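You operate a simulated robot arm through the tools that you are given. There is no shell and no other tool. Be economical: measure what you need, move in short steps, check, and stop when the job is done.

You run a simulated robot arm. Do the job below in one go: nothing can be reset, and whatever is moved stays where it is left.

JOB
Move the blue slab from cell FOUR to cell THREE and clip it down.
Fine: both blue clips aside first, the clip of THREE ends over the slab; the other slabs stay. Hands unhurt; nothing dropped, spilt, damaged or left on.

It is judged by the outcome, as a careful person would: the job done as asked, and still so three seconds after it is handed in. It fails if anything else is knocked over, pushed out of place, dropped, spilled or broken.

ROBOT AND FRAMES
A 7-joint arm with a two-finger parallel gripper, fixed in place. Base frame: the origin is at the foot of the arm, x ahead of it, y to its left, z up; the work surface is at about z = 420. Lengths are in mm, angles in rad, forces in N, time in s.
With the tool pointing down near the work surface it reaches from about 280 to 500 mm from the base axis. Its first joint turns from -1.152 to 1.152 rad. Payload 1.57 kg.
The tool frame sits at the grasp point between the pads (the TCP): z along the fingers, y along the line on which they close. The tips reach 30 mm beyond it. The gripper opens to 110 mm. The fingers are 24 mm wide and 12 mm thick; the gripper's body (48 by 112 mm) begins 78 mm behind the TCP.
Orientation is told as [roll, pitch, yaw] about the base's x, y, z axes, in that order, counted from this pose: with the fingers straight down and closing along the base's y, the tool's x points along the base's -x, its y along +y and its z along -z.

CONTROLS
- The arm moves only by the tool arm_command. Its argument "commands" is one flat list of numbers, 6 for each row, row after row: the shift along the tool's x, y, z in mm, then the turn, a rotation vector about the tool's x, y, z in degrees. In form: [tx, ty, tz, ax, ay, az, tx, ty, tz, ax, ay, az, ...]. A call has 1 to 10 rows; each row shifts and turns the commanded pose from where the row before left it, along the tool's axes as they then stand. "claw" is the finger opening in mm, from 0 to 110, set as the call begins (left out, the last holds). Each row takes 0.2 s and may step no farther than 50 mm and 0.15 rad from the row before; otherwise, or with a gripper value out of range, the whole call is refused. A pose out of reach is approached as far as the arm can. The call stops where the force on the tool passes 40 N (or 10 N more than at its start, if that is more) or the arm is blocked; 0.2 s more then pass. The fingers move at their own pace (about 108 mm/s each) and stop on an object; they squeeze with about 43 N. The grip force told is the motor's: it shows also when the fingers shut on nothing. Time passes only in rows, and 0.2 s behind the last, so rows that do not move let the fingers close. The reply holds the time, the measured pose of the TCP, the force on the tool along the base axes, the opening and the grip force, in the units named above and with some noise.
- Cameras (640 x 400 px; columns grow to the right, rows downward): "scene" is fixed at [134.7, -391.2, 1402.2]; the picture's right is [0.92, -0.38, 0.00], its down [-0.29, -0.71, -0.64] and it looks along [0.24, 0.59, -0.77] (base axes); focal length 359 px, centre (320, 200). "wrist" rides on the gripper at [-36, 0, -80] in the tool frame; the picture's right is [0.00, -1.00, 0.00], its down [0.97, 0.00, -0.24] and it looks along [0.24, 0.00, 0.97] (tool axes); focal length 218 px, centre (320, 200). There is no depth. A picture from a camera that has moved, and an enlarged one, comes with that camera's place and axes in the base frame and with its lens. The place of the scene camera against the robot may be out by one fixed shift of up to 25 mm in any direction.
- camera(camera): a new picture of that camera. It takes no simulated time.
- enlarge(camera, box): a new picture of the part [left, top, right, bottom] of that camera's present view, enlarged. It takes no simulated time.
- sign_off(): hands the job in; it is judged then, once.

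Go step by step. Nothing tells you positions but the pictures and the camera data: compare them with the known pose of the tool, close in by small moves and look again before you grip or let go. The budget is 120 turns and 64 pictures, counting those below and the enlarged ones. Unless the task says otherwise, let go and move clear before handing in, and close with one line.

The tools are called as name(argument=value, ...) on one line, values as JSON. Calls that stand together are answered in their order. arm_command: Moves the arm, as the interface text tells. Its arguments: {"type":"object","properties":{"commands":{"type":"array","items":{"type":"number"}},"claw":{"type":"number"}},"required":["commands"]} The other tools are called the same way: camera (camera) takes a picture; enlarge (camera, box) takes an enlarged picture of a part of a camera's view; sign_off () hands the job in.

At the start:

```text
clock: 0.0
ee_pos: [349.3, 130.0, 766.9]
tcp_rot: [0.001, -0.002, -0.001]
wrist_force: [-0.3, 0.4, 0.0]
opening: 110.0
grip_force: 0.0
```

scene: 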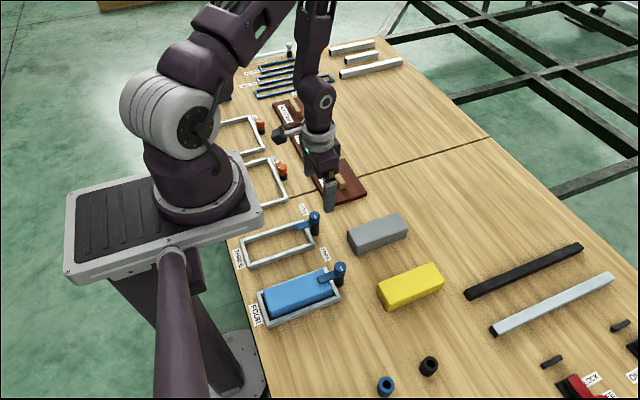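
wrist: 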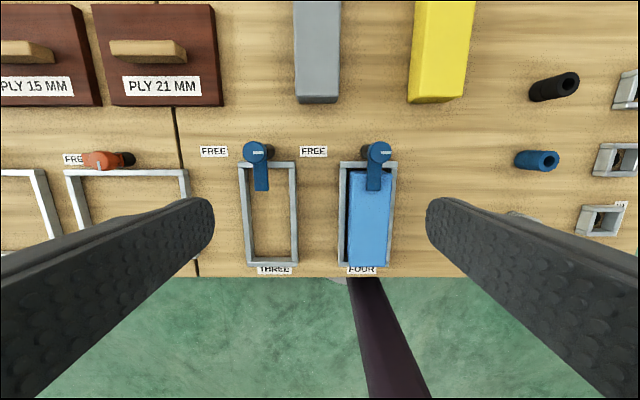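

I see cells THREE (empty) and FOUR (blue slab) ahead of the arm, each with a blue swivel clip pointing over its cell. I'll look closer before moving.

enlarge(camera="scene", box=[220, 190, 380, 340])

enlarge(camera="wrist", box=[190, 130, 430, 280])

```text
2.67 times, centred on (300, 265) of scene
camera zoom: at [134.7, -391.2, 1402.2], right [0.92, -0.38, 0.0], down [-0.29, -0.71, -0.64], along [0.24, 0.59, -0.77], focal length 957 px, centre (373, 27)
```

zoom: 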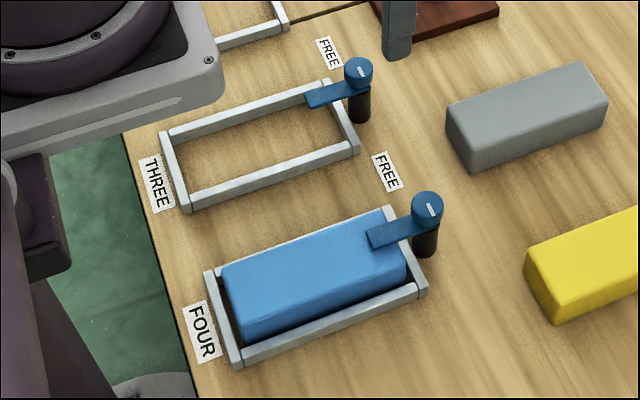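

```text
2.67 times, centred on (310, 205) of wrist
camera zoom: at [387.2, 130.4, 848.3], right [0.0, -1.0, 0.0], down [-0.97, 0.0, 0.24], along [-0.24, 0.0, -0.97], focal length 582 px, centre (347, 187)
```

zoom: 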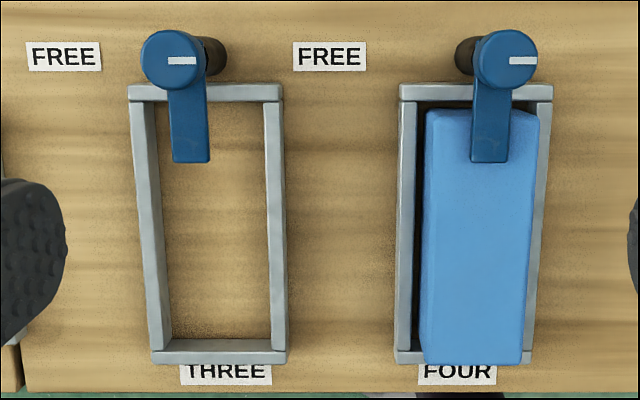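

Triangulated: knobs at about x 378, y 231 (THREE) and y 42 (FOUR), knob tops about z 510; slab about 75 wide, x 163–347, top about z 461. I'll go above THREE's clip to measure better.

arm_command(commands=[-7.25, 25, 36, 0, 0, 0, -7.25, 25, 36, 0, 0, 0, -7.25, 25, 36, 0, 0, 0, -7.25, 25, 36, 0, 0, 0, 0, 0, 0, 0, 0, 0])

camera(camera="wrist")

```text
clock: 1.2
ee_pos: [378.3, 231.6, 621.4]
tcp_rot: [-0.001, 0.0, 0.0]
wrist_force: [0.3, 0.2, 0.0]
opening: 109.9
grip_force: 0.1
```

```text
59 pictures are left
camera wrist: at [415.6, 231.7, 702.4], right [0.0, -1.0, 0.0], down [-0.97, 0.0, 0.24], along [-0.24, 0.0, -0.97], focal length 218 px, centre (320, 200)
```

wrist: 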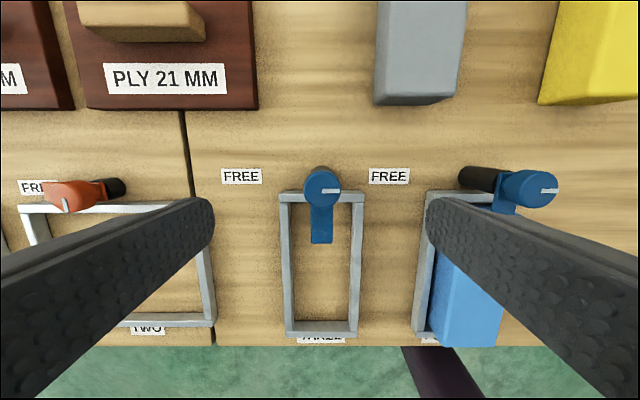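

Knob of THREE is around (377, 230), top about z 495. I'll turn the tool by −45° (so that a 90° twist is centred), go lower and look.

arm_command(commands=[0, 0, 10, 0, 0, -7.5, 0, 0, 10, 0, 0, -7.5, 0, 0, 10, 0, 0, -7.5, 0, 0, 10, 0, 0, -7.5, 0, 0, 10, 0, 0, -7.5, 0, 0, 10, 0, 0, -7.5, 0, 0, 0, 0, 0, 0])

camera(camera="wrist")

enlarge(camera="scene", box=[230, 160, 390, 260])

```text
clock: 2.8
ee_pos: [378.5, 229.6, 563.6]
tcp_rot: [0.0, -0.001, 0.788]
wrist_force: [0.6, 0.5, 0.6]
opening: 109.6
grip_force: 0.0
```

```text
58 pictures are left
camera wrist: at [405.0, 254.7, 644.5], right [0.71, -0.71, 0.0], down [-0.69, -0.69, 0.24], along [-0.17, -0.17, -0.97], focal length 218 px, centre (320, 200)
```

wrist: 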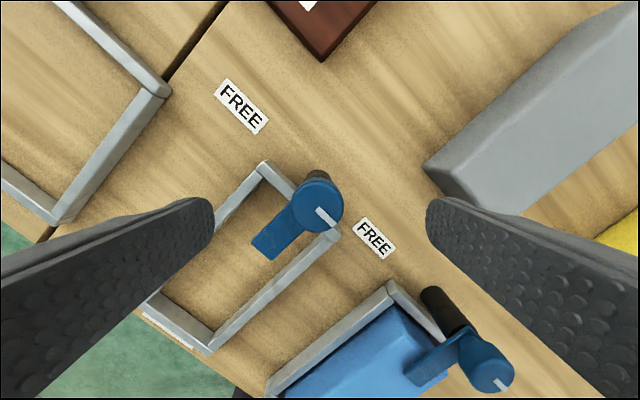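

```text
4.00 times, centred on (310, 210) of scene
camera zoom: at [134.7, -391.2, 1402.2], right [0.92, -0.38, 0.0], down [-0.29, -0.71, -0.64], along [0.24, 0.59, -0.77], focal length 1436 px, centre (360, 160)
```

zoom: 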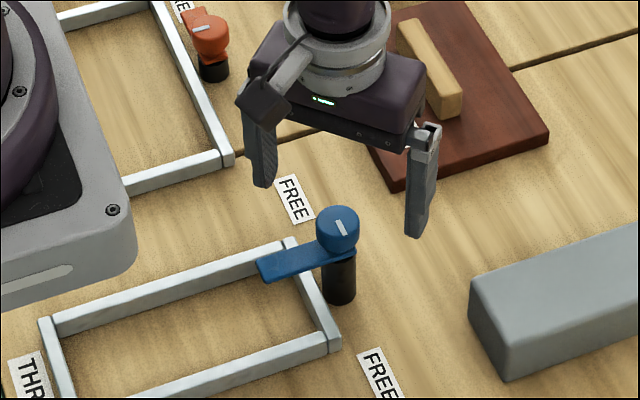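

The knob is centred between the fingers, only about 3 mm off. I'll descend to just over the knob top and check.

arm_command(commands=[1, 0, 13, 0, 0, 0, 1, 0, 13, 0, 0, 0, 0.5, 0, 12, 0, 0, 0, 0, 0, 0, 0, 0, 0], claw=70)

camera(camera="wrist")

enlarge(camera="scene", box=[270, 180, 350, 240])

```text
clock: 3.8
ee_pos: [375.9, 228.6, 524.7]
tcp_rot: [0.001, 0.0, 0.784]
wrist_force: [-0.4, -0.8, 0.2]
opening: 69.8
grip_force: 0.0
```

```text
56 pictures are left
camera wrist: at [402.7, 254.2, 605.8], right [0.71, -0.71, 0.0], down [-0.69, -0.69, 0.24], along [-0.17, -0.17, -0.97], focal length 218 px, centre (320, 200)
```

wrist: 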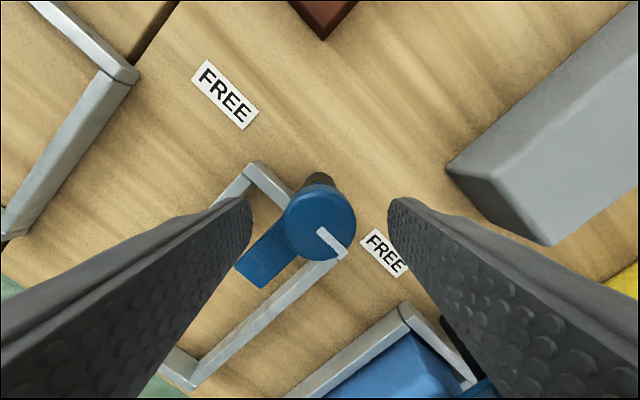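

```text
6.67 times, centred on (310, 210) of scene
camera zoom: at [134.7, -391.2, 1402.2], right [0.92, -0.38, 0.0], down [-0.29, -0.71, -0.64], along [0.24, 0.59, -0.77], focal length 2393 px, centre (387, 133)
```

zoom: 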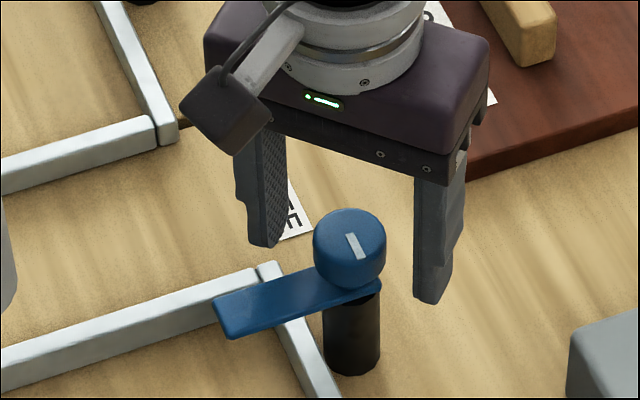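

Aligned. Descending 14 mm so the tips flank the knob above the lever, then closing on it.

arm_command(commands=[0, 0, 7, 0, 0, 0, 0, 0, 7, 0, 0, 0, 0, 0, 0, 0, 0, 0])

arm_command(commands=[0, 0, 0, 0, 0, 0, 0, 0, 0, 0, 0, 0, 0, 0, 0, 0, 0, 0], claw=20)

enlarge(camera="scene", box=[270, 180, 350, 240])

```text
clock: 4.6
ee_pos: [375.5, 229.3, 510.5]
tcp_rot: [0.0, -0.001, 0.785]
wrist_force: [0.3, 0.5, -0.8]
opening: 70.1
grip_force: 0.0
```

```text
clock: 5.3
ee_pos: [375.7, 233.8, 511.8]
tcp_rot: [0.007, -0.009, 0.779]
wrist_force: [-0.3, 3.2, -3.2]
opening: 41.3
grip_force: 45.1
stopped in row 3: the force on the tool passed its limit (the readings are from after the stop); the commanded pose is now the measured one
```

```text
6.67 times, centred on (310, 210) of scene
camera zoom: at [134.7, -391.2, 1402.2], right [0.92, -0.38, 0.0], down [-0.29, -0.71, -0.64], along [0.24, 0.59, -0.77], focal length 2393 px, centre (387, 133)
```

zoom: 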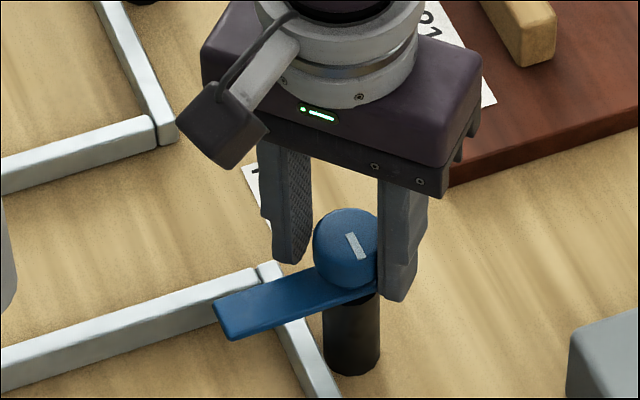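

The right finger touched the knob first and pushed the tool over ~4 mm. The commanded pose is now the shifted one; I'll hold a moment and see whether the grip settles.

arm_command(commands=[0, 0, 0, 0, 0, 0, 0, 0, 0, 0, 0, 0])

camera(camera="wrist")

```text
clock: 5.9
ee_pos: [375.8, 234.5, 510.8]
tcp_rot: [0.005, -0.009, 0.781]
wrist_force: [1.8, 5.1, -5.1]
opening: 41.1
grip_force: 45.1
```

```text
53 pictures are left
camera wrist: at [402.4, 259.1, 593.2], right [0.7, -0.71, -0.01], down [-0.69, -0.69, 0.23], along [-0.17, -0.16, -0.97], focal length 218 px, centre (320, 200)
```

wrist: 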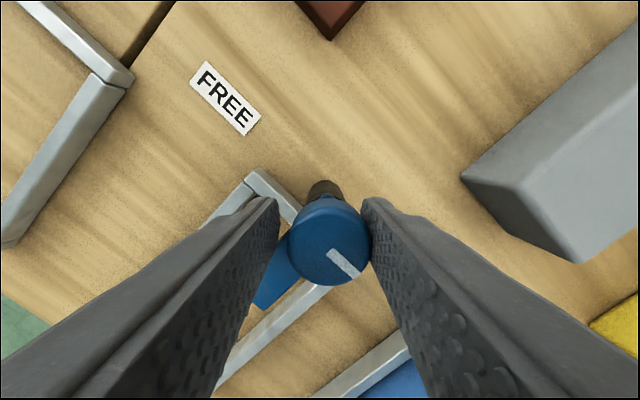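

The left finger rests on the lever, not the knob. I'll open, lift, turn back to yaw 0 so that the fingers flank the knob across the lever.

arm_command(commands=[0, 0, 0, 0, 0, 0, 0, 0, -10, 0, 0, 0, 3.7, -3.7, -10, 0, 0, 7.5, 0, 0, 0, 0, 0, 7.5, 0, 0, 0, 0, 0, 7.5, 0, 0, 0, 0, 0, 7.5, 0, 0, 0, 0, 0, 7.5, 0, 0, 0, 0, 0, 7.5, 0, 0, 0, 0, 0, 0], claw=70)

camera(camera="wrist")

```text
clock: 7.9
ee_pos: [375.7, 230.1, 531.9]
tcp_rot: [0.011, -0.003, -0.006]
wrist_force: [0.3, -0.3, -0.6]
opening: 70.0
grip_force: 0.0
```

```text
52 pictures are left
camera wrist: at [412.6, 228.8, 612.5], right [0.0, -1.0, -0.01], down [-0.97, 0.0, 0.24], along [-0.24, 0.01, -0.97], focal length 218 px, centre (320, 200)
```

wrist: 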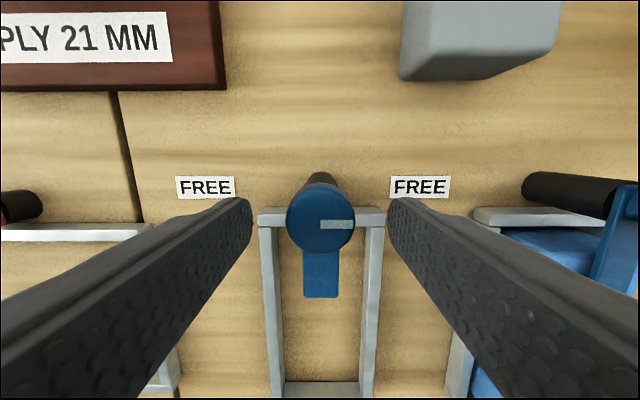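

Now the fingers flank the knob across the lever, centred. Descend and close.

arm_command(commands=[0, 0, 9, 0, 0, 0, 0, 0, 9, 0, 0, 0, 0, 0, 8, 0, 0, 0, 0, 0, 0, 0, 0, 0], claw=50)

arm_command(commands=[0, 0, 0, 0, 0, 0, 0, 0, 0, 0, 0, 0, 0, 0, 0, 0, 0, 0], claw=25)

camera(camera="wrist")

```text
clock: 8.9
ee_pos: [375.4, 229.9, 505.6]
tcp_rot: [0.011, -0.002, -0.004]
wrist_force: [0.4, -0.5, -0.5]
opening: 50.0
grip_force: 0.1
```

```text
clock: 9.7
ee_pos: [375.6, 229.5, 505.4]
tcp_rot: [0.008, -0.002, -0.004]
wrist_force: [1.6, -4.1, -3.1]
opening: 33.5
grip_force: 41.2
```

```text
51 pictures are left
camera wrist: at [412.8, 228.8, 586.9], right [0.0, -1.0, -0.01], down [-0.97, 0.0, 0.24], along [-0.24, 0.01, -0.97], focal length 218 px, centre (320, 200)
```

wrist: 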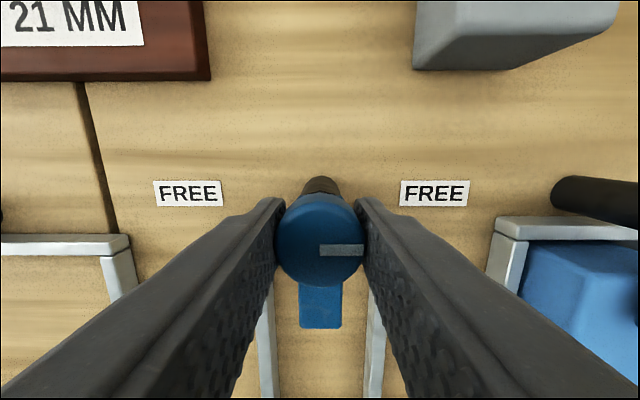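

Knob gripped at 33.5 mm. Twisting a first 30° toward FREE (+y).

arm_command(commands=[0, 0, 0, 0, 0, 7.5, 0, 0, 0, 0, 0, 7.5, 0, 0, 0, 0, 0, 7.5, 0, 0, 0, 0, 0, 7.5])

camera(camera="wrist")

```text
clock: 10.7
ee_pos: [375.4, 230.2, 505.7]
tcp_rot: [0.011, 0.004, -0.528]
wrist_force: [3.1, 7.5, -32.1]
opening: 33.4
grip_force: 41.8
```

```text
50 pictures are left
camera wrist: at [407.9, 210.9, 586.9], right [-0.5, -0.86, -0.01], down [-0.84, 0.49, 0.24], along [-0.21, 0.13, -0.97], focal length 218 px, centre (320, 200)
```

wrist: 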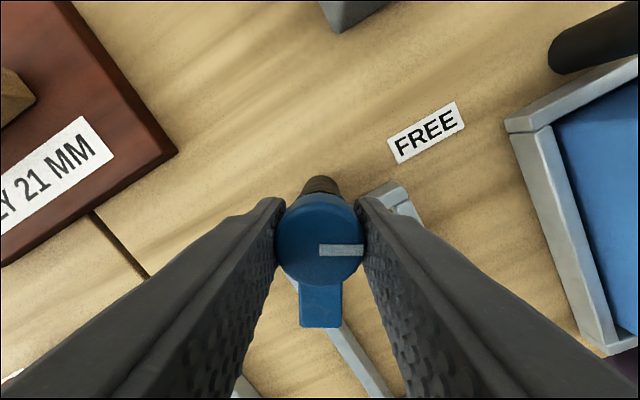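

The clip turns with the tool, but 32 N pulls downward. I'll relieve that slightly before going on.

arm_command(commands=[0, 0, 1, 0, 0, 0, 0, 0, 0, 0, 0, 0])

```text
clock: 11.3
ee_pos: [375.0, 229.7, 506.1]
tcp_rot: [0.011, 0.004, -0.527]
wrist_force: [-5.9, 1.7, 29.3]
opening: 33.5
grip_force: 40.9
```

arm_command(commands=[0, 0, -0.5, 0, 0, 0, 0, 0, 0, 0, 0, 7.5, 0, 0, 0, 0, 0, 7.5, 0, 0, 0, 0, 0, 7.5, 0, 0, 0, 0, 0, 7.5])

```text
clock: 12.5
ee_pos: [376.0, 229.7, 505.2]
tcp_rot: [0.011, 0.007, -1.052]
wrist_force: [3.3, 9.2, 13.5]
opening: 33.3
grip_force: 40.9
```

arm_command(commands=[0, 0, -0.2, 0, 0, 7.5, 0, 0, 0, 0, 0, 7.5, 0, 0, 0, 0, 0, 7.5, 0, 0, 0, 0, 0, 7.5, 0, 0, 0, 0, 0, 0])

camera(camera="wrist")

enlarge(camera="scene", box=[220, 160, 380, 260])

```text
clock: 13.7
ee_pos: [376.1, 228.9, 506.3]
tcp_rot: [0.002, 0.013, -1.574]
wrist_force: [14.6, 24.0, -14.2]
opening: 33.4
grip_force: 40.9
```

```text
49 pictures are left
camera wrist: at [377.0, 192.9, 586.3], right [-1.0, 0.0, 0.0], down [0.0, 0.97, 0.25], along [0.0, 0.25, -0.97], focal length 218 px, centre (320, 200)
```

wrist: 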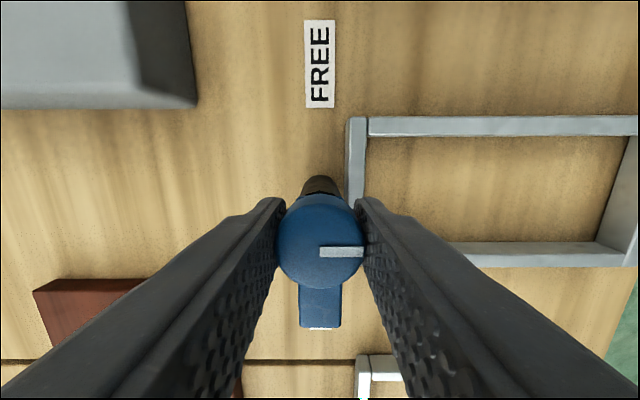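

```text
4.00 times, centred on (300, 210) of scene
camera zoom: at [135.1, -390.8, 1402.2], right [0.92, -0.38, 0.0], down [-0.29, -0.71, -0.64], along [0.24, 0.59, -0.77], focal length 1436 px, centre (400, 160)
```

zoom: 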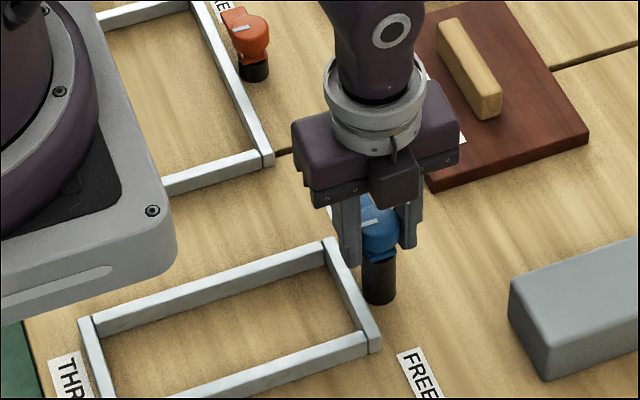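

THREE's clip now points to FREE. I'll let go, lift, and travel over to FOUR's clip (y about 37).

arm_command(commands=[0, 0, 0, 0, 0, 0, 0, 0, -10, 0, 0, 0, 0, 0, -15, 0, 0, 0, 0, 0, -25, 0, 0, 0, -48, 0, 0, 0, 0, 0, -48, 0, 0, 0, 0, 0, -48, 0, 0, 0, 0, 0, -48, 0, 0, 0, 0, 0, 0, 0, 0, 0, 0, 0, 0], claw=60)

```text
refused: commands must hold 6 numbers for each row
```

arm_command(commands=[0, 0, 0, 0, 0, 0, 0, 0, -10, 0, 0, 0, 0, 0, -15, 0, 0, 0, 0, 0, -25, 0, 0, 0, -48, 0, 0, 0, 0, 0, -48, 0, 0, 0, 0, 0, -48, 0, 0, 0, 0, 0, -48, 0, 0, 0, 0, 0], claw=60)

arm_command(commands=[0, 0, 0, 0, 0, -8.5, 0, 0, 0, 0, 0, -8.5, 0, 0, 0, 0, 0, -8.5, 0, 0, 0, 0, 0, -8.5, 0, 0, 0, 0, 0, -8.5, 0, 0, 0, 0, 0, -8.5, 0, 0, 0, 0, 0, -8.5, 0, 0, 0, 0, 0, -8.5, 0, 0, 0, 0, 0, -8.5, 0, 0, 0, 0, 0, -8.5])

arm_command(commands=[0, 0, 0, 0, 0, -5, 0, 0, 0, 0, 0, 0])

camera(camera="wrist")

enlarge(camera="scene", box=[220, 190, 380, 340])

```text
clock: 15.5
ee_pos: [372.3, 38.7, 549.0]
tcp_rot: [0.006, 0.01, -1.573]
wrist_force: [0.1, -0.6, -0.2]
opening: 60.1
grip_force: 0.0
```

```text
clock: 17.7
ee_pos: [376.1, 36.9, 553.7]
tcp_rot: [0.012, -0.003, -0.086]
wrist_force: [0.7, -0.1, 0.3]
opening: 60.0
grip_force: 0.0
```

```text
clock: 18.3
ee_pos: [375.1, 36.6, 553.3]
tcp_rot: [0.012, -0.003, -0.002]
wrist_force: [-0.8, 0.0, 0.8]
opening: 60.0
grip_force: 0.1
```

```text
47 pictures are left
camera wrist: at [412.0, 35.3, 634.9], right [0.0, -1.0, -0.01], down [-0.97, 0.0, 0.24], along [-0.24, 0.01, -0.97], focal length 218 px, centre (320, 200)
```

wrist: 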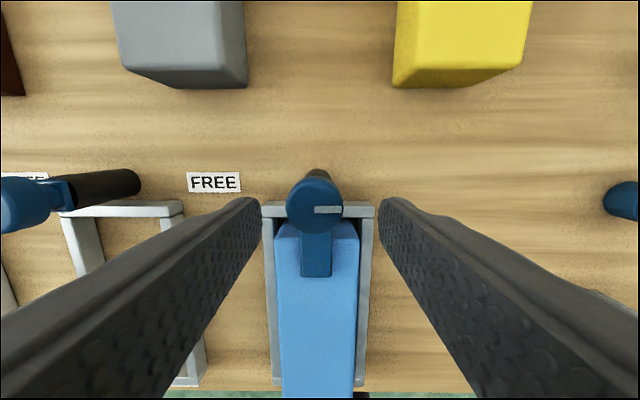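

```text
2.67 times, centred on (300, 265) of scene
camera zoom: at [134.7, -391.2, 1402.2], right [0.92, -0.38, 0.0], down [-0.29, -0.71, -0.64], along [0.24, 0.59, -0.77], focal length 957 px, centre (373, 27)
```

zoom: 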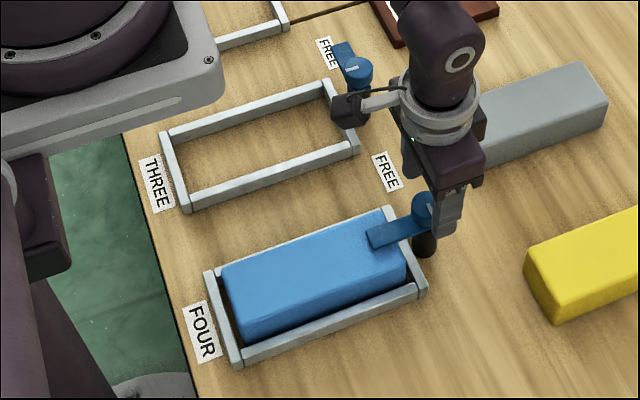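

THREE's clip is aside. FOUR's knob looks ~3 mm toward +y of the tool; I correct that, level the small tilt and descend.

arm_command(commands=[0, 2.5, 10, 0.7, 0, 0, 0, 0, 15, 0, 0, 0, 0, 0, 0, 0, 0, 0])

camera(camera="wrist")

```text
clock: 19.1
ee_pos: [375.9, 40.3, 526.7]
tcp_rot: [-0.002, -0.001, -0.002]
wrist_force: [-0.1, -1.1, 0.4]
opening: 60.0
grip_force: 0.0
```

```text
45 pictures are left
camera wrist: at [412.6, 40.4, 607.9], right [0.0, -1.0, 0.0], down [-0.97, 0.0, 0.24], along [-0.24, 0.0, -0.97], focal length 218 px, centre (320, 200)
```

wrist: 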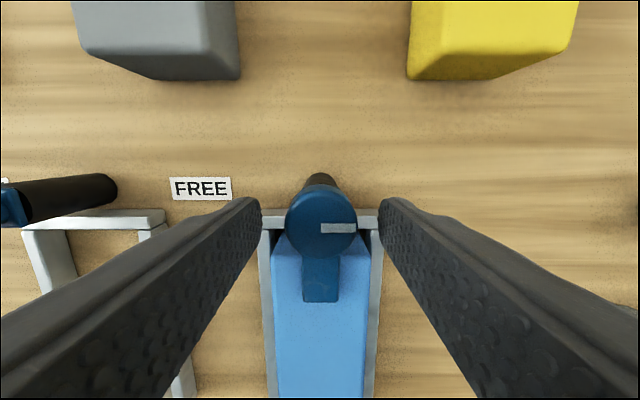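

Centred. Descend 21 mm and grip.

arm_command(commands=[0, 0, 7, 0, 0, 0, 0, 0, 7, 0, 0, 0, 0, 0, 7, 0, 0, 0, 0, 0, 0, 0, 0, 0], claw=46)

arm_command(commands=[0, 0, 0, 0, 0, 0, 0, 0, 0, 0, 0, 0, 0, 0, 0, 0, 0, 0], claw=25)

arm_command(commands=[0, 0, 0, 0, 0, 7.5, 0, 0, 0, 0, 0, 7.5, 0, 0, 0, 0, 0, 7.5])

```text
clock: 20.1
ee_pos: [374.9, 39.6, 507.6]
tcp_rot: [-0.003, -0.001, -0.004]
wrist_force: [0.0, -0.4, 1.0]
opening: 46.0
grip_force: 0.0
```

```text
clock: 20.9
ee_pos: [375.3, 38.6, 507.4]
tcp_rot: [-0.001, -0.001, -0.001]
wrist_force: [-0.6, 4.2, -4.5]
opening: 33.3
grip_force: 41.4
```

```text
clock: 21.7
ee_pos: [374.9, 40.4, 508.0]
tcp_rot: [-0.001, -0.001, -0.398]
wrist_force: [2.1, 13.2, 25.2]
opening: 33.6
grip_force: 41.8
```

arm_command(commands=[0, 0, -0.4, 0, 0, 7.5, 0, 0, 0, 0, 0, 7.5, 0, 0, 0, 0, 0, 7.5, 0, 0, 0, 0, 0, 7.5])

arm_command(commands=[0, 0, 0, 0, 0, 7.5, 0, 0, 0, 0, 0, 7.5])

```text
clock: 22.8
ee_pos: [375.8, 40.5, 507.7]
tcp_rot: [0.004, 0.0, -0.911]
wrist_force: [1.9, 3.0, -7.7]
opening: 33.4
grip_force: 41.3
stopped in row 4: the force on the tool passed its limit (the readings are from after the stop); the commanded pose is now the measured one
```

```text
clock: 23.4
ee_pos: [374.6, 40.5, 506.9]
tcp_rot: [0.001, -0.001, -1.175]
wrist_force: [1.7, 1.7, 8.1]
opening: 33.5
grip_force: 40.7
```

arm_command(commands=[0, 0, 0, 0, 0, 7.5, 0, 0, 0, 0, 0, 7.5, 0, 0, 0, 0, 0, 7.5])

camera(camera="wrist")

```text
clock: 24.2
ee_pos: [376.1, 40.1, 507.8]
tcp_rot: [0.005, 0.003, -1.569]
wrist_force: [14.8, 15.4, -15.3]
opening: 33.1
grip_force: 40.9
```

```text
44 pictures are left
camera wrist: at [377.0, 4.7, 588.8], right [-1.0, 0.0, 0.0], down [0.0, 0.97, 0.24], along [0.0, 0.24, -0.97], focal length 218 px, centre (320, 200)
```

wrist: 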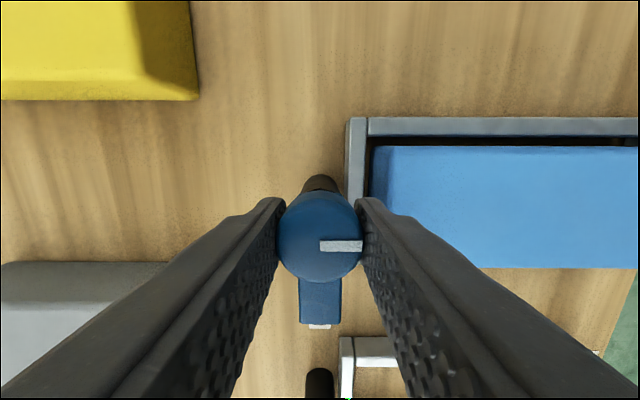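

FOUR's clip is aside too. Release, lift, turn back to yaw 0.

arm_command(commands=[0, 0, 0, 0, 0, 0, 0, 0, -10, 0, 0, 0, 0, 0, -20, 0, 0, 0, 0, 0, -40, 0, 0, 0, 0, 0, -40, 0, 0, 0], claw=60)

arm_command(commands=[0, 0, 0, 0, 0, -8.5, 0, 0, 0, 0, 0, -8.5, 0, 0, 0, 0, 0, -8.5, 0, 0, 0, 0, 0, -8.5, 0, 0, 0, 0, 0, -8.5, 0, 0, 0, 0, 0, -8.5, 0, 0, 0, 0, 0, -8.5, 0, 0, 0, 0, 0, -8.5, 0, 0, 0, 0, 0, -8.5, 0, 0, 0, 0, 0, -8.5], claw=110)

arm_command(commands=[0, 0, 0, 0, 0, -5, 20, 0, 0, 0, 0, 0, 30, 0, 0, 0, 0, 0, 30, 0, 0, 0, 0, 0, 0, 0, 0, 0, 0, 0])

camera(camera="wrist")

camera(camera="scene")

```text
clock: 25.4
ee_pos: [375.9, 41.6, 614.7]
tcp_rot: [0.001, 0.002, -1.567]
wrist_force: [0.5, 1.3, 0.7]
opening: 60.0
grip_force: 0.0
```

```text
clock: 27.6
ee_pos: [374.9, 41.1, 617.5]
tcp_rot: [0.001, -0.001, -0.081]
wrist_force: [0.4, -0.5, 0.1]
opening: 110.1
grip_force: 0.0
```

```text
clock: 28.8
ee_pos: [294.1, 42.6, 618.9]
tcp_rot: [-0.002, -0.002, 0.006]
wrist_force: [-0.1, 0.2, 0.2]
opening: 109.8
grip_force: 0.0
```

```text
43 pictures are left
camera wrist: at [331.9, 41.9, 700.9], right [0.0, -1.0, 0.0], down [-0.97, 0.0, 0.24], along [-0.24, 0.0, -0.97], focal length 218 px, centre (320, 200)
```

wrist: 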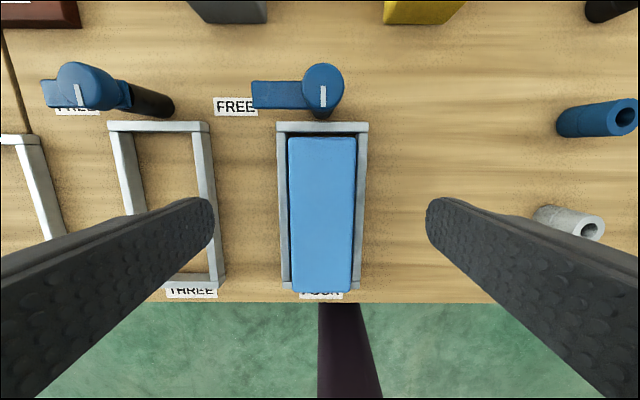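

```text
42 pictures are left
```

scene: 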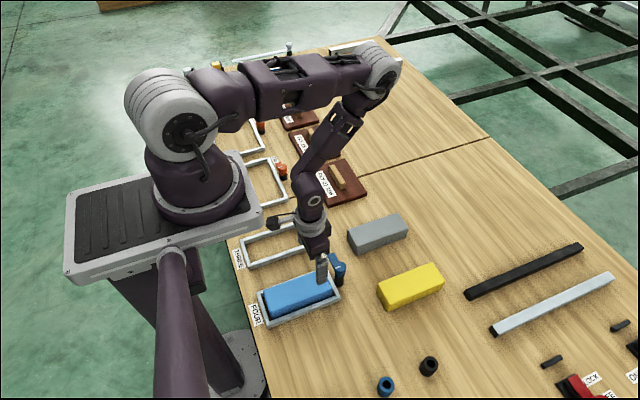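

Both clips aside. Now I need rail and slab heights; enlarging the scene on FOUR.

enlarge(camera="scene", box=[240, 255, 350, 335])

enlarge(camera="wrist", box=[260, 100, 380, 310])

```text
5.00 times, centred on (295, 295) of scene
camera zoom: at [134.7, -391.2, 1402.2], right [0.92, -0.38, 0.0], down [-0.29, -0.71, -0.64], along [0.24, 0.59, -0.77], focal length 1794 px, centre (445, -275)
```

zoom: 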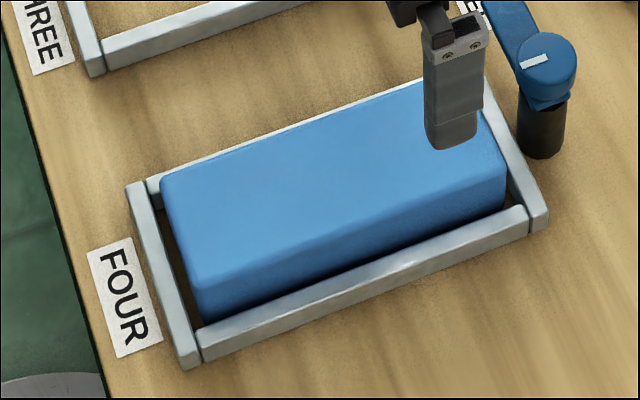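

```text
1.90 times, centred on (320, 205) of wrist
camera zoom: at [331.9, 41.9, 700.9], right [0.0, -1.0, 0.0], down [-0.97, 0.0, 0.24], along [-0.24, 0.0, -0.97], focal length 416 px, centre (320, 190)
```

zoom: 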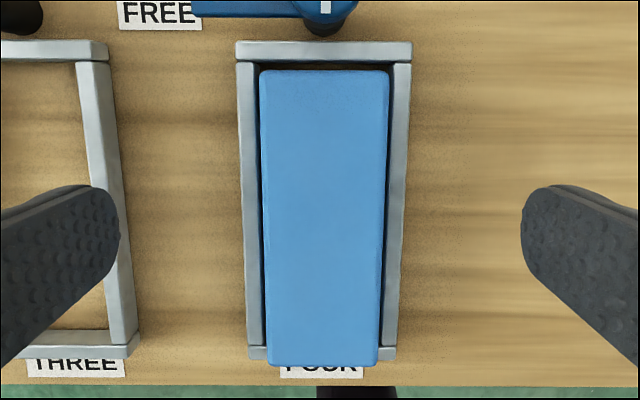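

Rails rise about 18–20 mm, slab about 48 mm. I'll grip near x 280 (as close to the slab's middle as reach allows), tips staying above the rails; first down to z 510.

arm_command(commands=[5, -1, 27, 0, 0, 0, 5, -1, 27, 0, 0, 0, 4, 0, 27, 0, 0, 0, 0, 0, 27, 0, 0, 0, 0, 0, 0, 0, 0, 0])

camera(camera="wrist")

enlarge(camera="scene", box=[240, 240, 350, 335])

```text
clock: 30.0
ee_pos: [281.4, 34.8, 509.8]
tcp_rot: [-0.003, -0.001, 0.006]
wrist_force: [0.3, -0.3, 0.0]
opening: 110.0
grip_force: 0.2
```

```text
39 pictures are left
camera wrist: at [317.8, 35.3, 591.7], right [0.0, -1.0, 0.0], down [-0.97, 0.0, 0.24], along [-0.24, 0.0, -0.97], focal length 218 px, centre (320, 200)
```

wrist: 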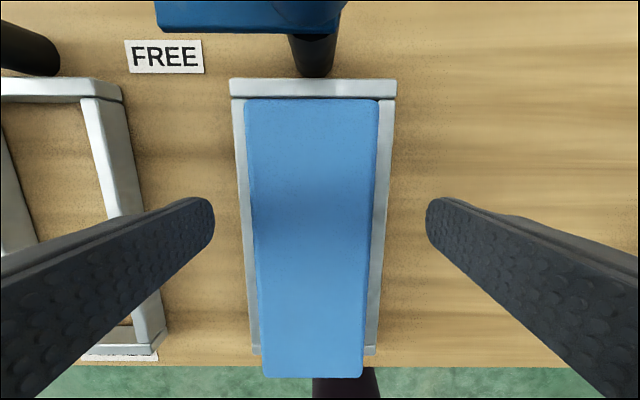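

```text
4.21 times, centred on (295, 288) of scene
camera zoom: at [134.7, -391.2, 1402.2], right [0.92, -0.38, 0.0], down [-0.29, -0.71, -0.64], along [0.24, 0.59, -0.77], focal length 1511 px, centre (425, -168)
```

zoom: 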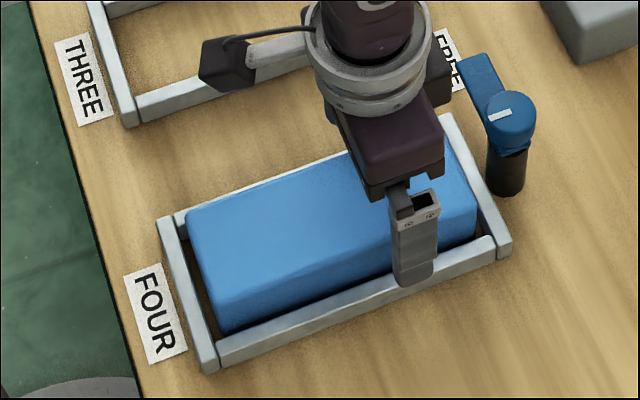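

Slab centre is ~5 mm toward +y; correct and descend to tips just above the rails.

arm_command(commands=[0, 2.5, 12, 0, 0, 0, 0, 2.5, 12, 0, 0, 0, 0, 0, 9, 0, 0, 0, 0, 0, 0, 0, 0, 0])

camera(camera="wrist")

enlarge(camera="scene", box=[260, 240, 350, 320])

```text
clock: 31.0
ee_pos: [282.5, 44.7, 477.6]
tcp_rot: [0.002, -0.002, 0.003]
wrist_force: [0.1, -0.1, 0.2]
opening: 109.9
grip_force: 0.0
```

```text
37 pictures are left
camera wrist: at [319.5, 44.2, 558.8], right [0.0, -1.0, 0.0], down [-0.97, 0.0, 0.24], along [-0.24, 0.0, -0.97], focal length 218 px, centre (320, 200)
```

wrist: 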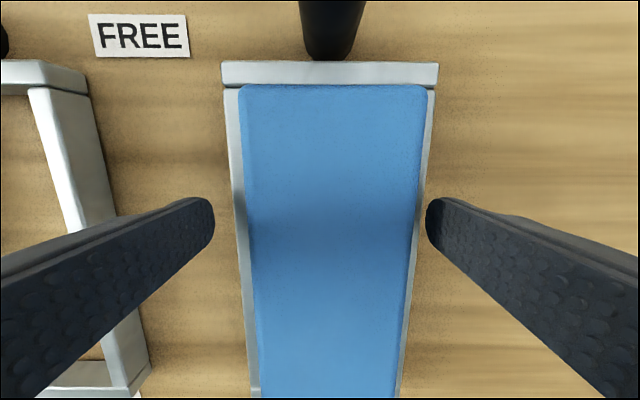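

```text
5.00 times, centred on (305, 280) of scene
camera zoom: at [134.7, -391.2, 1402.2], right [0.92, -0.38, 0.0], down [-0.29, -0.71, -0.64], along [0.24, 0.59, -0.77], focal length 1794 px, centre (395, -200)
```

zoom: 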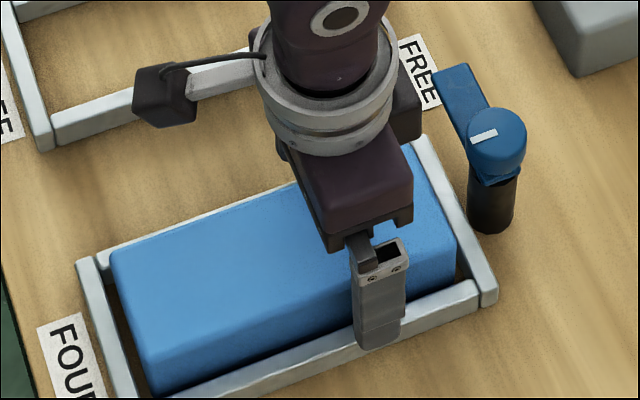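

Now ~5 mm too far toward +y; shift back and settle before closing.

arm_command(commands=[0, -4.5, 0, 0, 0, 0, 0, 0, 0, 0, 0, 0, 0, 0, 0, 0, 0, 0])

camera(camera="wrist")

```text
clock: 31.8
ee_pos: [282.9, 39.6, 478.2]
tcp_rot: [-0.001, -0.002, 0.004]
wrist_force: [0.0, 0.1, 0.7]
opening: 109.9
grip_force: 0.0
```

```text
35 pictures are left
camera wrist: at [320.0, 38.9, 559.5], right [0.0, -1.0, 0.0], down [-0.97, 0.0, 0.24], along [-0.24, 0.0, -0.97], focal length 218 px, centre (320, 200)
```

wrist: 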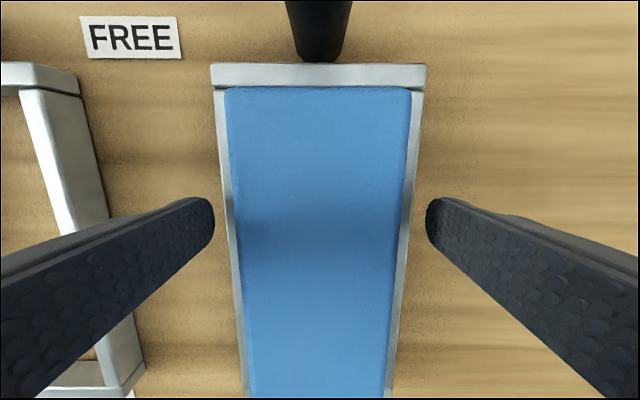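

Centred. Down 2 mm more, then close in two stages.

arm_command(commands=[0, 0, 2, 0, 0, 0, 0, 0, 0, 0, 0, 0], claw=80)

arm_command(commands=[0, 0, 0, 0, 0, 0, 0, 0, 0, 0, 0, 0, 0, 0, 0, 0, 0, 0], claw=55)

enlarge(camera="scene", box=[240, 240, 350, 335])

```text
clock: 32.4
ee_pos: [282.0, 38.5, 478.7]
tcp_rot: [0.0, -0.003, 0.004]
wrist_force: [-0.1, -0.3, 0.3]
opening: 80.1
grip_force: 0.1
out of reach, approached as far as the arm can: row 1
```

```text
clock: 33.2
ee_pos: [282.7, 38.6, 478.5]
tcp_rot: [0.0, -0.001, 0.004]
wrist_force: [-0.6, 0.6, 1.3]
opening: 68.8
grip_force: 42.9
```

```text
4.21 times, centred on (295, 288) of scene
camera zoom: at [134.7, -391.2, 1402.2], right [0.92, -0.38, 0.0], down [-0.29, -0.71, -0.64], along [0.24, 0.59, -0.77], focal length 1511 px, centre (425, -168)
```

zoom: 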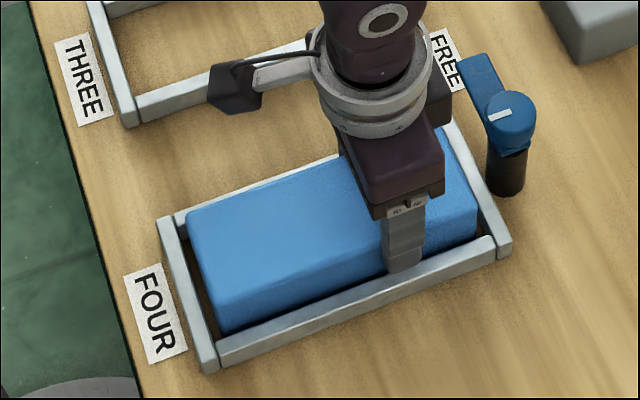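

Gripped, slab is 69 mm wide. A small test lift.

arm_command(commands=[0, 0, -4, 0, 0, 0, 0, 0, -5, 0, 0, 0, 0, 0, -5, 0, 0, 0, 0, 0, 0, 0, 0, 0])

enlarge(camera="scene", box=[240, 240, 350, 335])

```text
clock: 34.2
ee_pos: [281.6, 40.1, 493.7]
tcp_rot: [0.002, -0.001, 0.004]
wrist_force: [0.8, 0.1, -1.3]
opening: 69.1
grip_force: 43.1
```

```text
4.21 times, centred on (295, 288) of scene
camera zoom: at [134.7, -391.2, 1402.2], right [0.92, -0.38, 0.0], down [-0.29, -0.71, -0.64], along [0.24, 0.59, -0.77], focal length 1511 px, centre (425, -168)
```

zoom: 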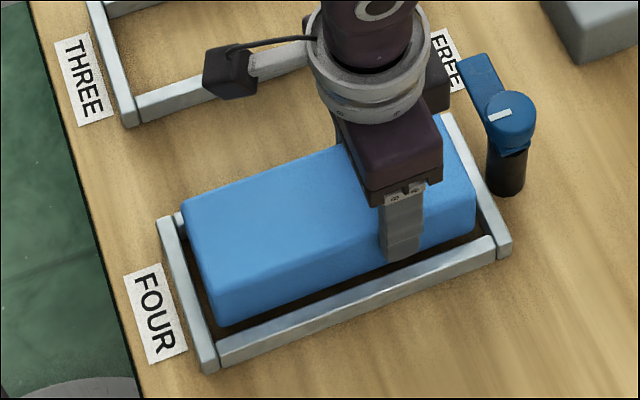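

It's light and hangs level. Lift 30 mm more and carry slowly toward +y by 190.

arm_command(commands=[0, 0, -10, 0, 0, 0, 0, 0, -10, 0, 0, 0, 0, 0, -10, 0, 0, 0, 0, 0, 0, 0, 0, 0, 0, 10, 0, 0, 0, 0, 0, 20, 0, 0, 0, 0, 0, 20, 0, 0, 0, 0, 0, 20, 0, 0, 0, 0, 0, 20, 0, 0, 0, 0, 0, 0, 0, 0, 0, 0])

arm_command(commands=[0, 20, 0, 0, 0, 0, 0, 20, 0, 0, 0, 0, 0, 20, 0, 0, 0, 0, 0, 20, 0, 0, 0, 0, 0, 15, 0, 0, 0, 0, 0, 5, 0, 0, 0, 0, 0, 0, 0, 0, 0, 0])

camera(camera="wrist")

enlarge(camera="scene", box=[220, 170, 380, 330])

```text
clock: 36.4
ee_pos: [280.9, 130.7, 523.3]
tcp_rot: [0.002, -0.001, 0.005]
wrist_force: [0.2, -0.5, -1.3]
opening: 68.9
grip_force: 42.9
```

```text
clock: 38.0
ee_pos: [279.6, 230.9, 523.7]
tcp_rot: [-0.001, -0.001, 0.004]
wrist_force: [-0.6, -0.1, -1.4]
opening: 69.0
grip_force: 43.1
```

```text
32 pictures are left
camera wrist: at [317.0, 229.9, 604.9], right [0.0, -1.0, 0.0], down [-0.97, 0.0, 0.24], along [-0.24, 0.0, -0.97], focal length 218 px, centre (320, 200)
```

wrist: 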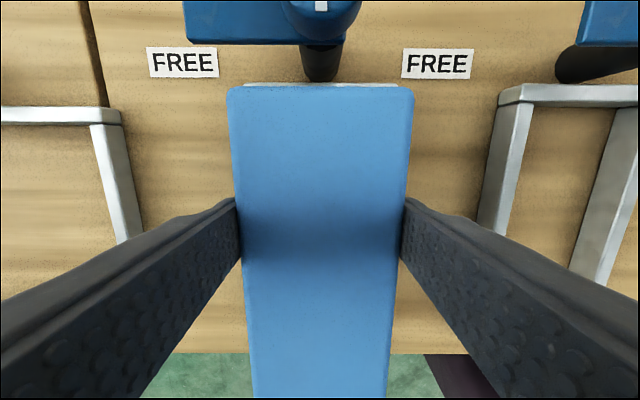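

```text
2.50 times, centred on (300, 250) of scene
camera zoom: at [134.7, -391.2, 1402.2], right [0.92, -0.38, 0.0], down [-0.29, -0.71, -0.64], along [0.24, 0.59, -0.77], focal length 897 px, centre (370, 75)
```

zoom: 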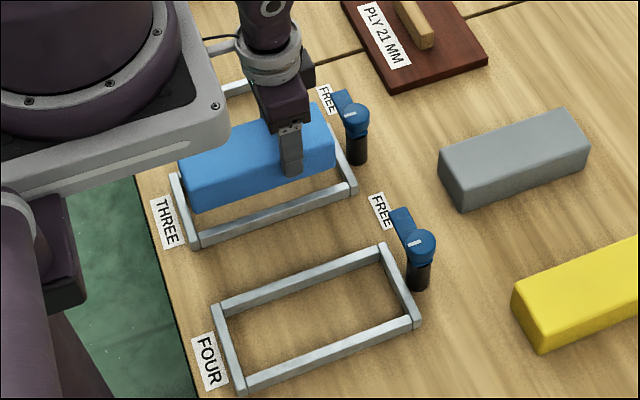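

Slab and the far rail of THREE are centred to each other in y; x has drifted about −2.5 mm from the grip value, so I correct that and descend to just above the rails.

arm_command(commands=[-2, 0, 7, 0, 0, 0, 0, 0, 7, 0, 0, 0, 0, 0, 6, 0, 0, 0, 0, 0, 0, 0, 0, 0, 0, 0, 0, 0, 0, 0])

camera(camera="wrist")

enlarge(camera="scene", box=[230, 190, 330, 260])

```text
clock: 39.2
ee_pos: [281.0, 229.7, 503.5]
tcp_rot: [0.0, 0.0, 0.003]
wrist_force: [0.8, -0.3, -0.8]
opening: 68.9
grip_force: 43.4
```

```text
30 pictures are left
camera wrist: at [319.4, 229.9, 584.1], right [0.0, -1.0, 0.0], down [-0.97, 0.0, 0.24], along [-0.24, 0.0, -0.97], focal length 218 px, centre (320, 200)
```

wrist: 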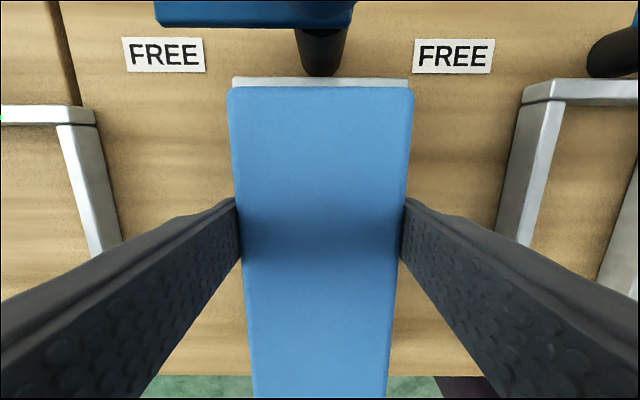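

```text
5.71 times, centred on (280, 225) of scene
camera zoom: at [134.7, -391.2, 1402.2], right [0.92, -0.38, 0.0], down [-0.29, -0.71, -0.64], along [0.24, 0.59, -0.77], focal length 2051 px, centre (549, 57)
```

zoom: 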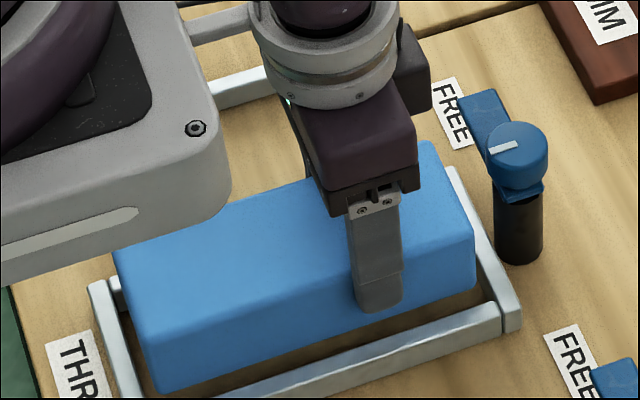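

Rail of THREE computes to x 359.4, same as FOUR's, so the slab should drop in with the same gaps. Descending into the cell.

arm_command(commands=[0, 0, 5, 0, 0, 0, 0, 0, 5, 0, 0, 0, 0, 0, 5, 0, 0, 0, 0, 0, 4, 0, 0, 0, 0, 0, 0, 0, 0, 0])

camera(camera="wrist")

enlarge(camera="scene", box=[230, 190, 330, 270])

```text
clock: 40.4
ee_pos: [281.9, 230.5, 484.7]
tcp_rot: [-0.001, -0.003, 0.005]
wrist_force: [-0.4, -0.1, -1.2]
opening: 69.2
grip_force: 42.8
```

```text
28 pictures are left
camera wrist: at [319.6, 229.8, 565.6], right [0.0, -1.0, 0.0], down [-0.97, 0.0, 0.24], along [-0.24, 0.0, -0.97], focal length 218 px, centre (320, 200)
```

wrist: 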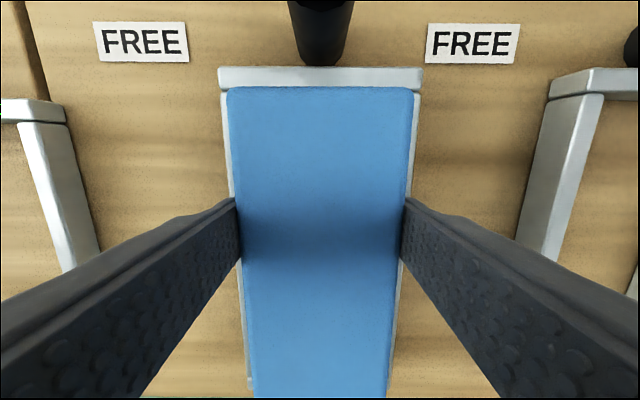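

```text
5.00 times, centred on (280, 230) of scene
camera zoom: at [134.7, -391.2, 1402.2], right [0.92, -0.38, 0.0], down [-0.29, -0.71, -0.64], along [0.24, 0.59, -0.77], focal length 1794 px, centre (520, 50)
```

zoom: 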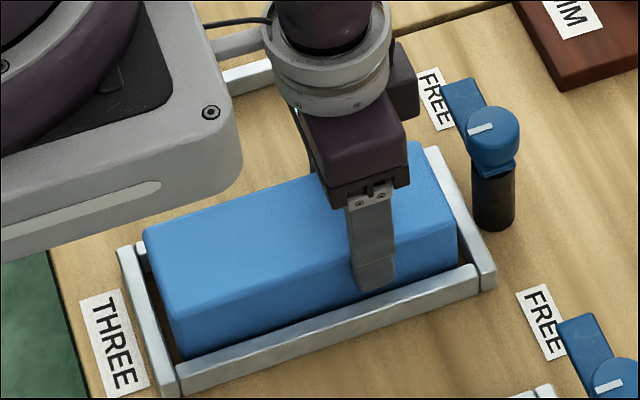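

It is entering cleanly. Lower the last ~6 mm until contact.

arm_command(commands=[0, 0, 2, 0, 0, 0, 0, 0, 2, 0, 0, 0, 0, 0, 1.5, 0, 0, 0, 0, 0, 0, 0, 0, 0])

```text
clock: 41.4
ee_pos: [283.0, 230.3, 478.5]
tcp_rot: [-0.001, -0.002, 0.004]
wrist_force: [-0.6, 0.2, -1.1]
opening: 68.8
grip_force: 43.4
```

arm_command(commands=[0, 0, 0.7, 0, 0, 0, 0, 0, 0, 0, 0, 0])

```text
clock: 42.0
ee_pos: [283.9, 230.0, 478.2]
tcp_rot: [0.0, -0.002, 0.004]
wrist_force: [-0.6, 0.0, -1.2]
opening: 69.1
grip_force: 43.1
```

arm_command(commands=[0, 0, 0.7, 0, 0, 0, 0, 0, 0, 0, 0, 0])

```text
clock: 42.6
ee_pos: [282.8, 230.0, 478.0]
tcp_rot: [0.001, -0.001, 0.004]
wrist_force: [1.8, -1.5, 14.7]
opening: 69.2
grip_force: 42.8
```

Contact is felt (15 N): the slab is down. Open a little (to clear the pads), then rise straight up.

arm_command(commands=[0, 0, -0.4, 0, 0, 0, 0, 0, 0, 0, 0, 0, 0, 0, 0, 0, 0, 0], claw=100)

arm_command(commands=[0, 0, -15, 0, 0, 0, 0, 0, -30, 0, 0, 0, 0, 0, -40, 0, 0, 0, 0, 0, -40, 0, 0, 0, 0, 0, 0, 0, 0, 0])

camera(camera="wrist")

enlarge(camera="scene", box=[230, 190, 350, 270])

```text
clock: 43.4
ee_pos: [283.9, 231.2, 478.2]
tcp_rot: [0.002, -0.004, 0.004]
wrist_force: [0.1, -0.6, -0.1]
opening: 99.9
grip_force: 0.2
```

```text
clock: 44.6
ee_pos: [280.4, 231.9, 602.7]
tcp_rot: [0.001, -0.003, 0.006]
wrist_force: [0.5, -0.5, -0.6]
opening: 100.0
grip_force: 0.1
```

```text
26 pictures are left
camera wrist: at [318.5, 232.0, 683.9], right [0.0, -1.0, 0.0], down [-0.97, 0.0, 0.24], along [-0.24, 0.0, -0.97], focal length 218 px, centre (320, 200)
```

wrist: 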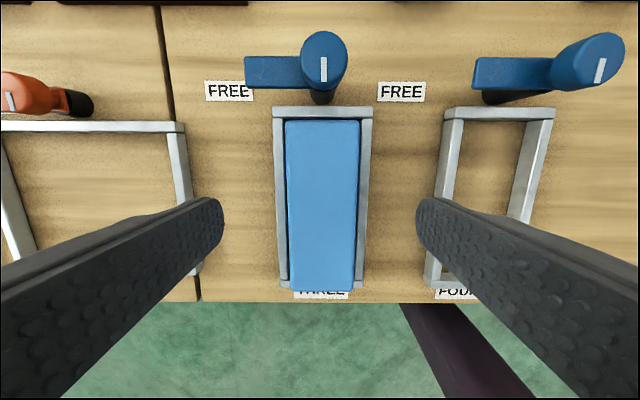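

```text
5.00 times, centred on (290, 230) of scene
camera zoom: at [134.7, -391.2, 1402.2], right [0.92, -0.38, 0.0], down [-0.29, -0.71, -0.64], along [0.24, 0.59, -0.77], focal length 1794 px, centre (470, 50)
```

zoom: 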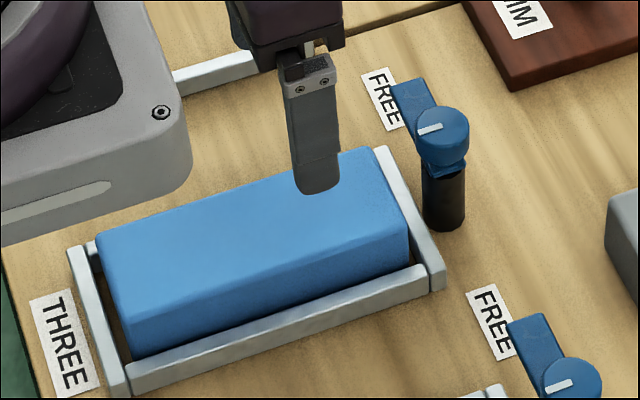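

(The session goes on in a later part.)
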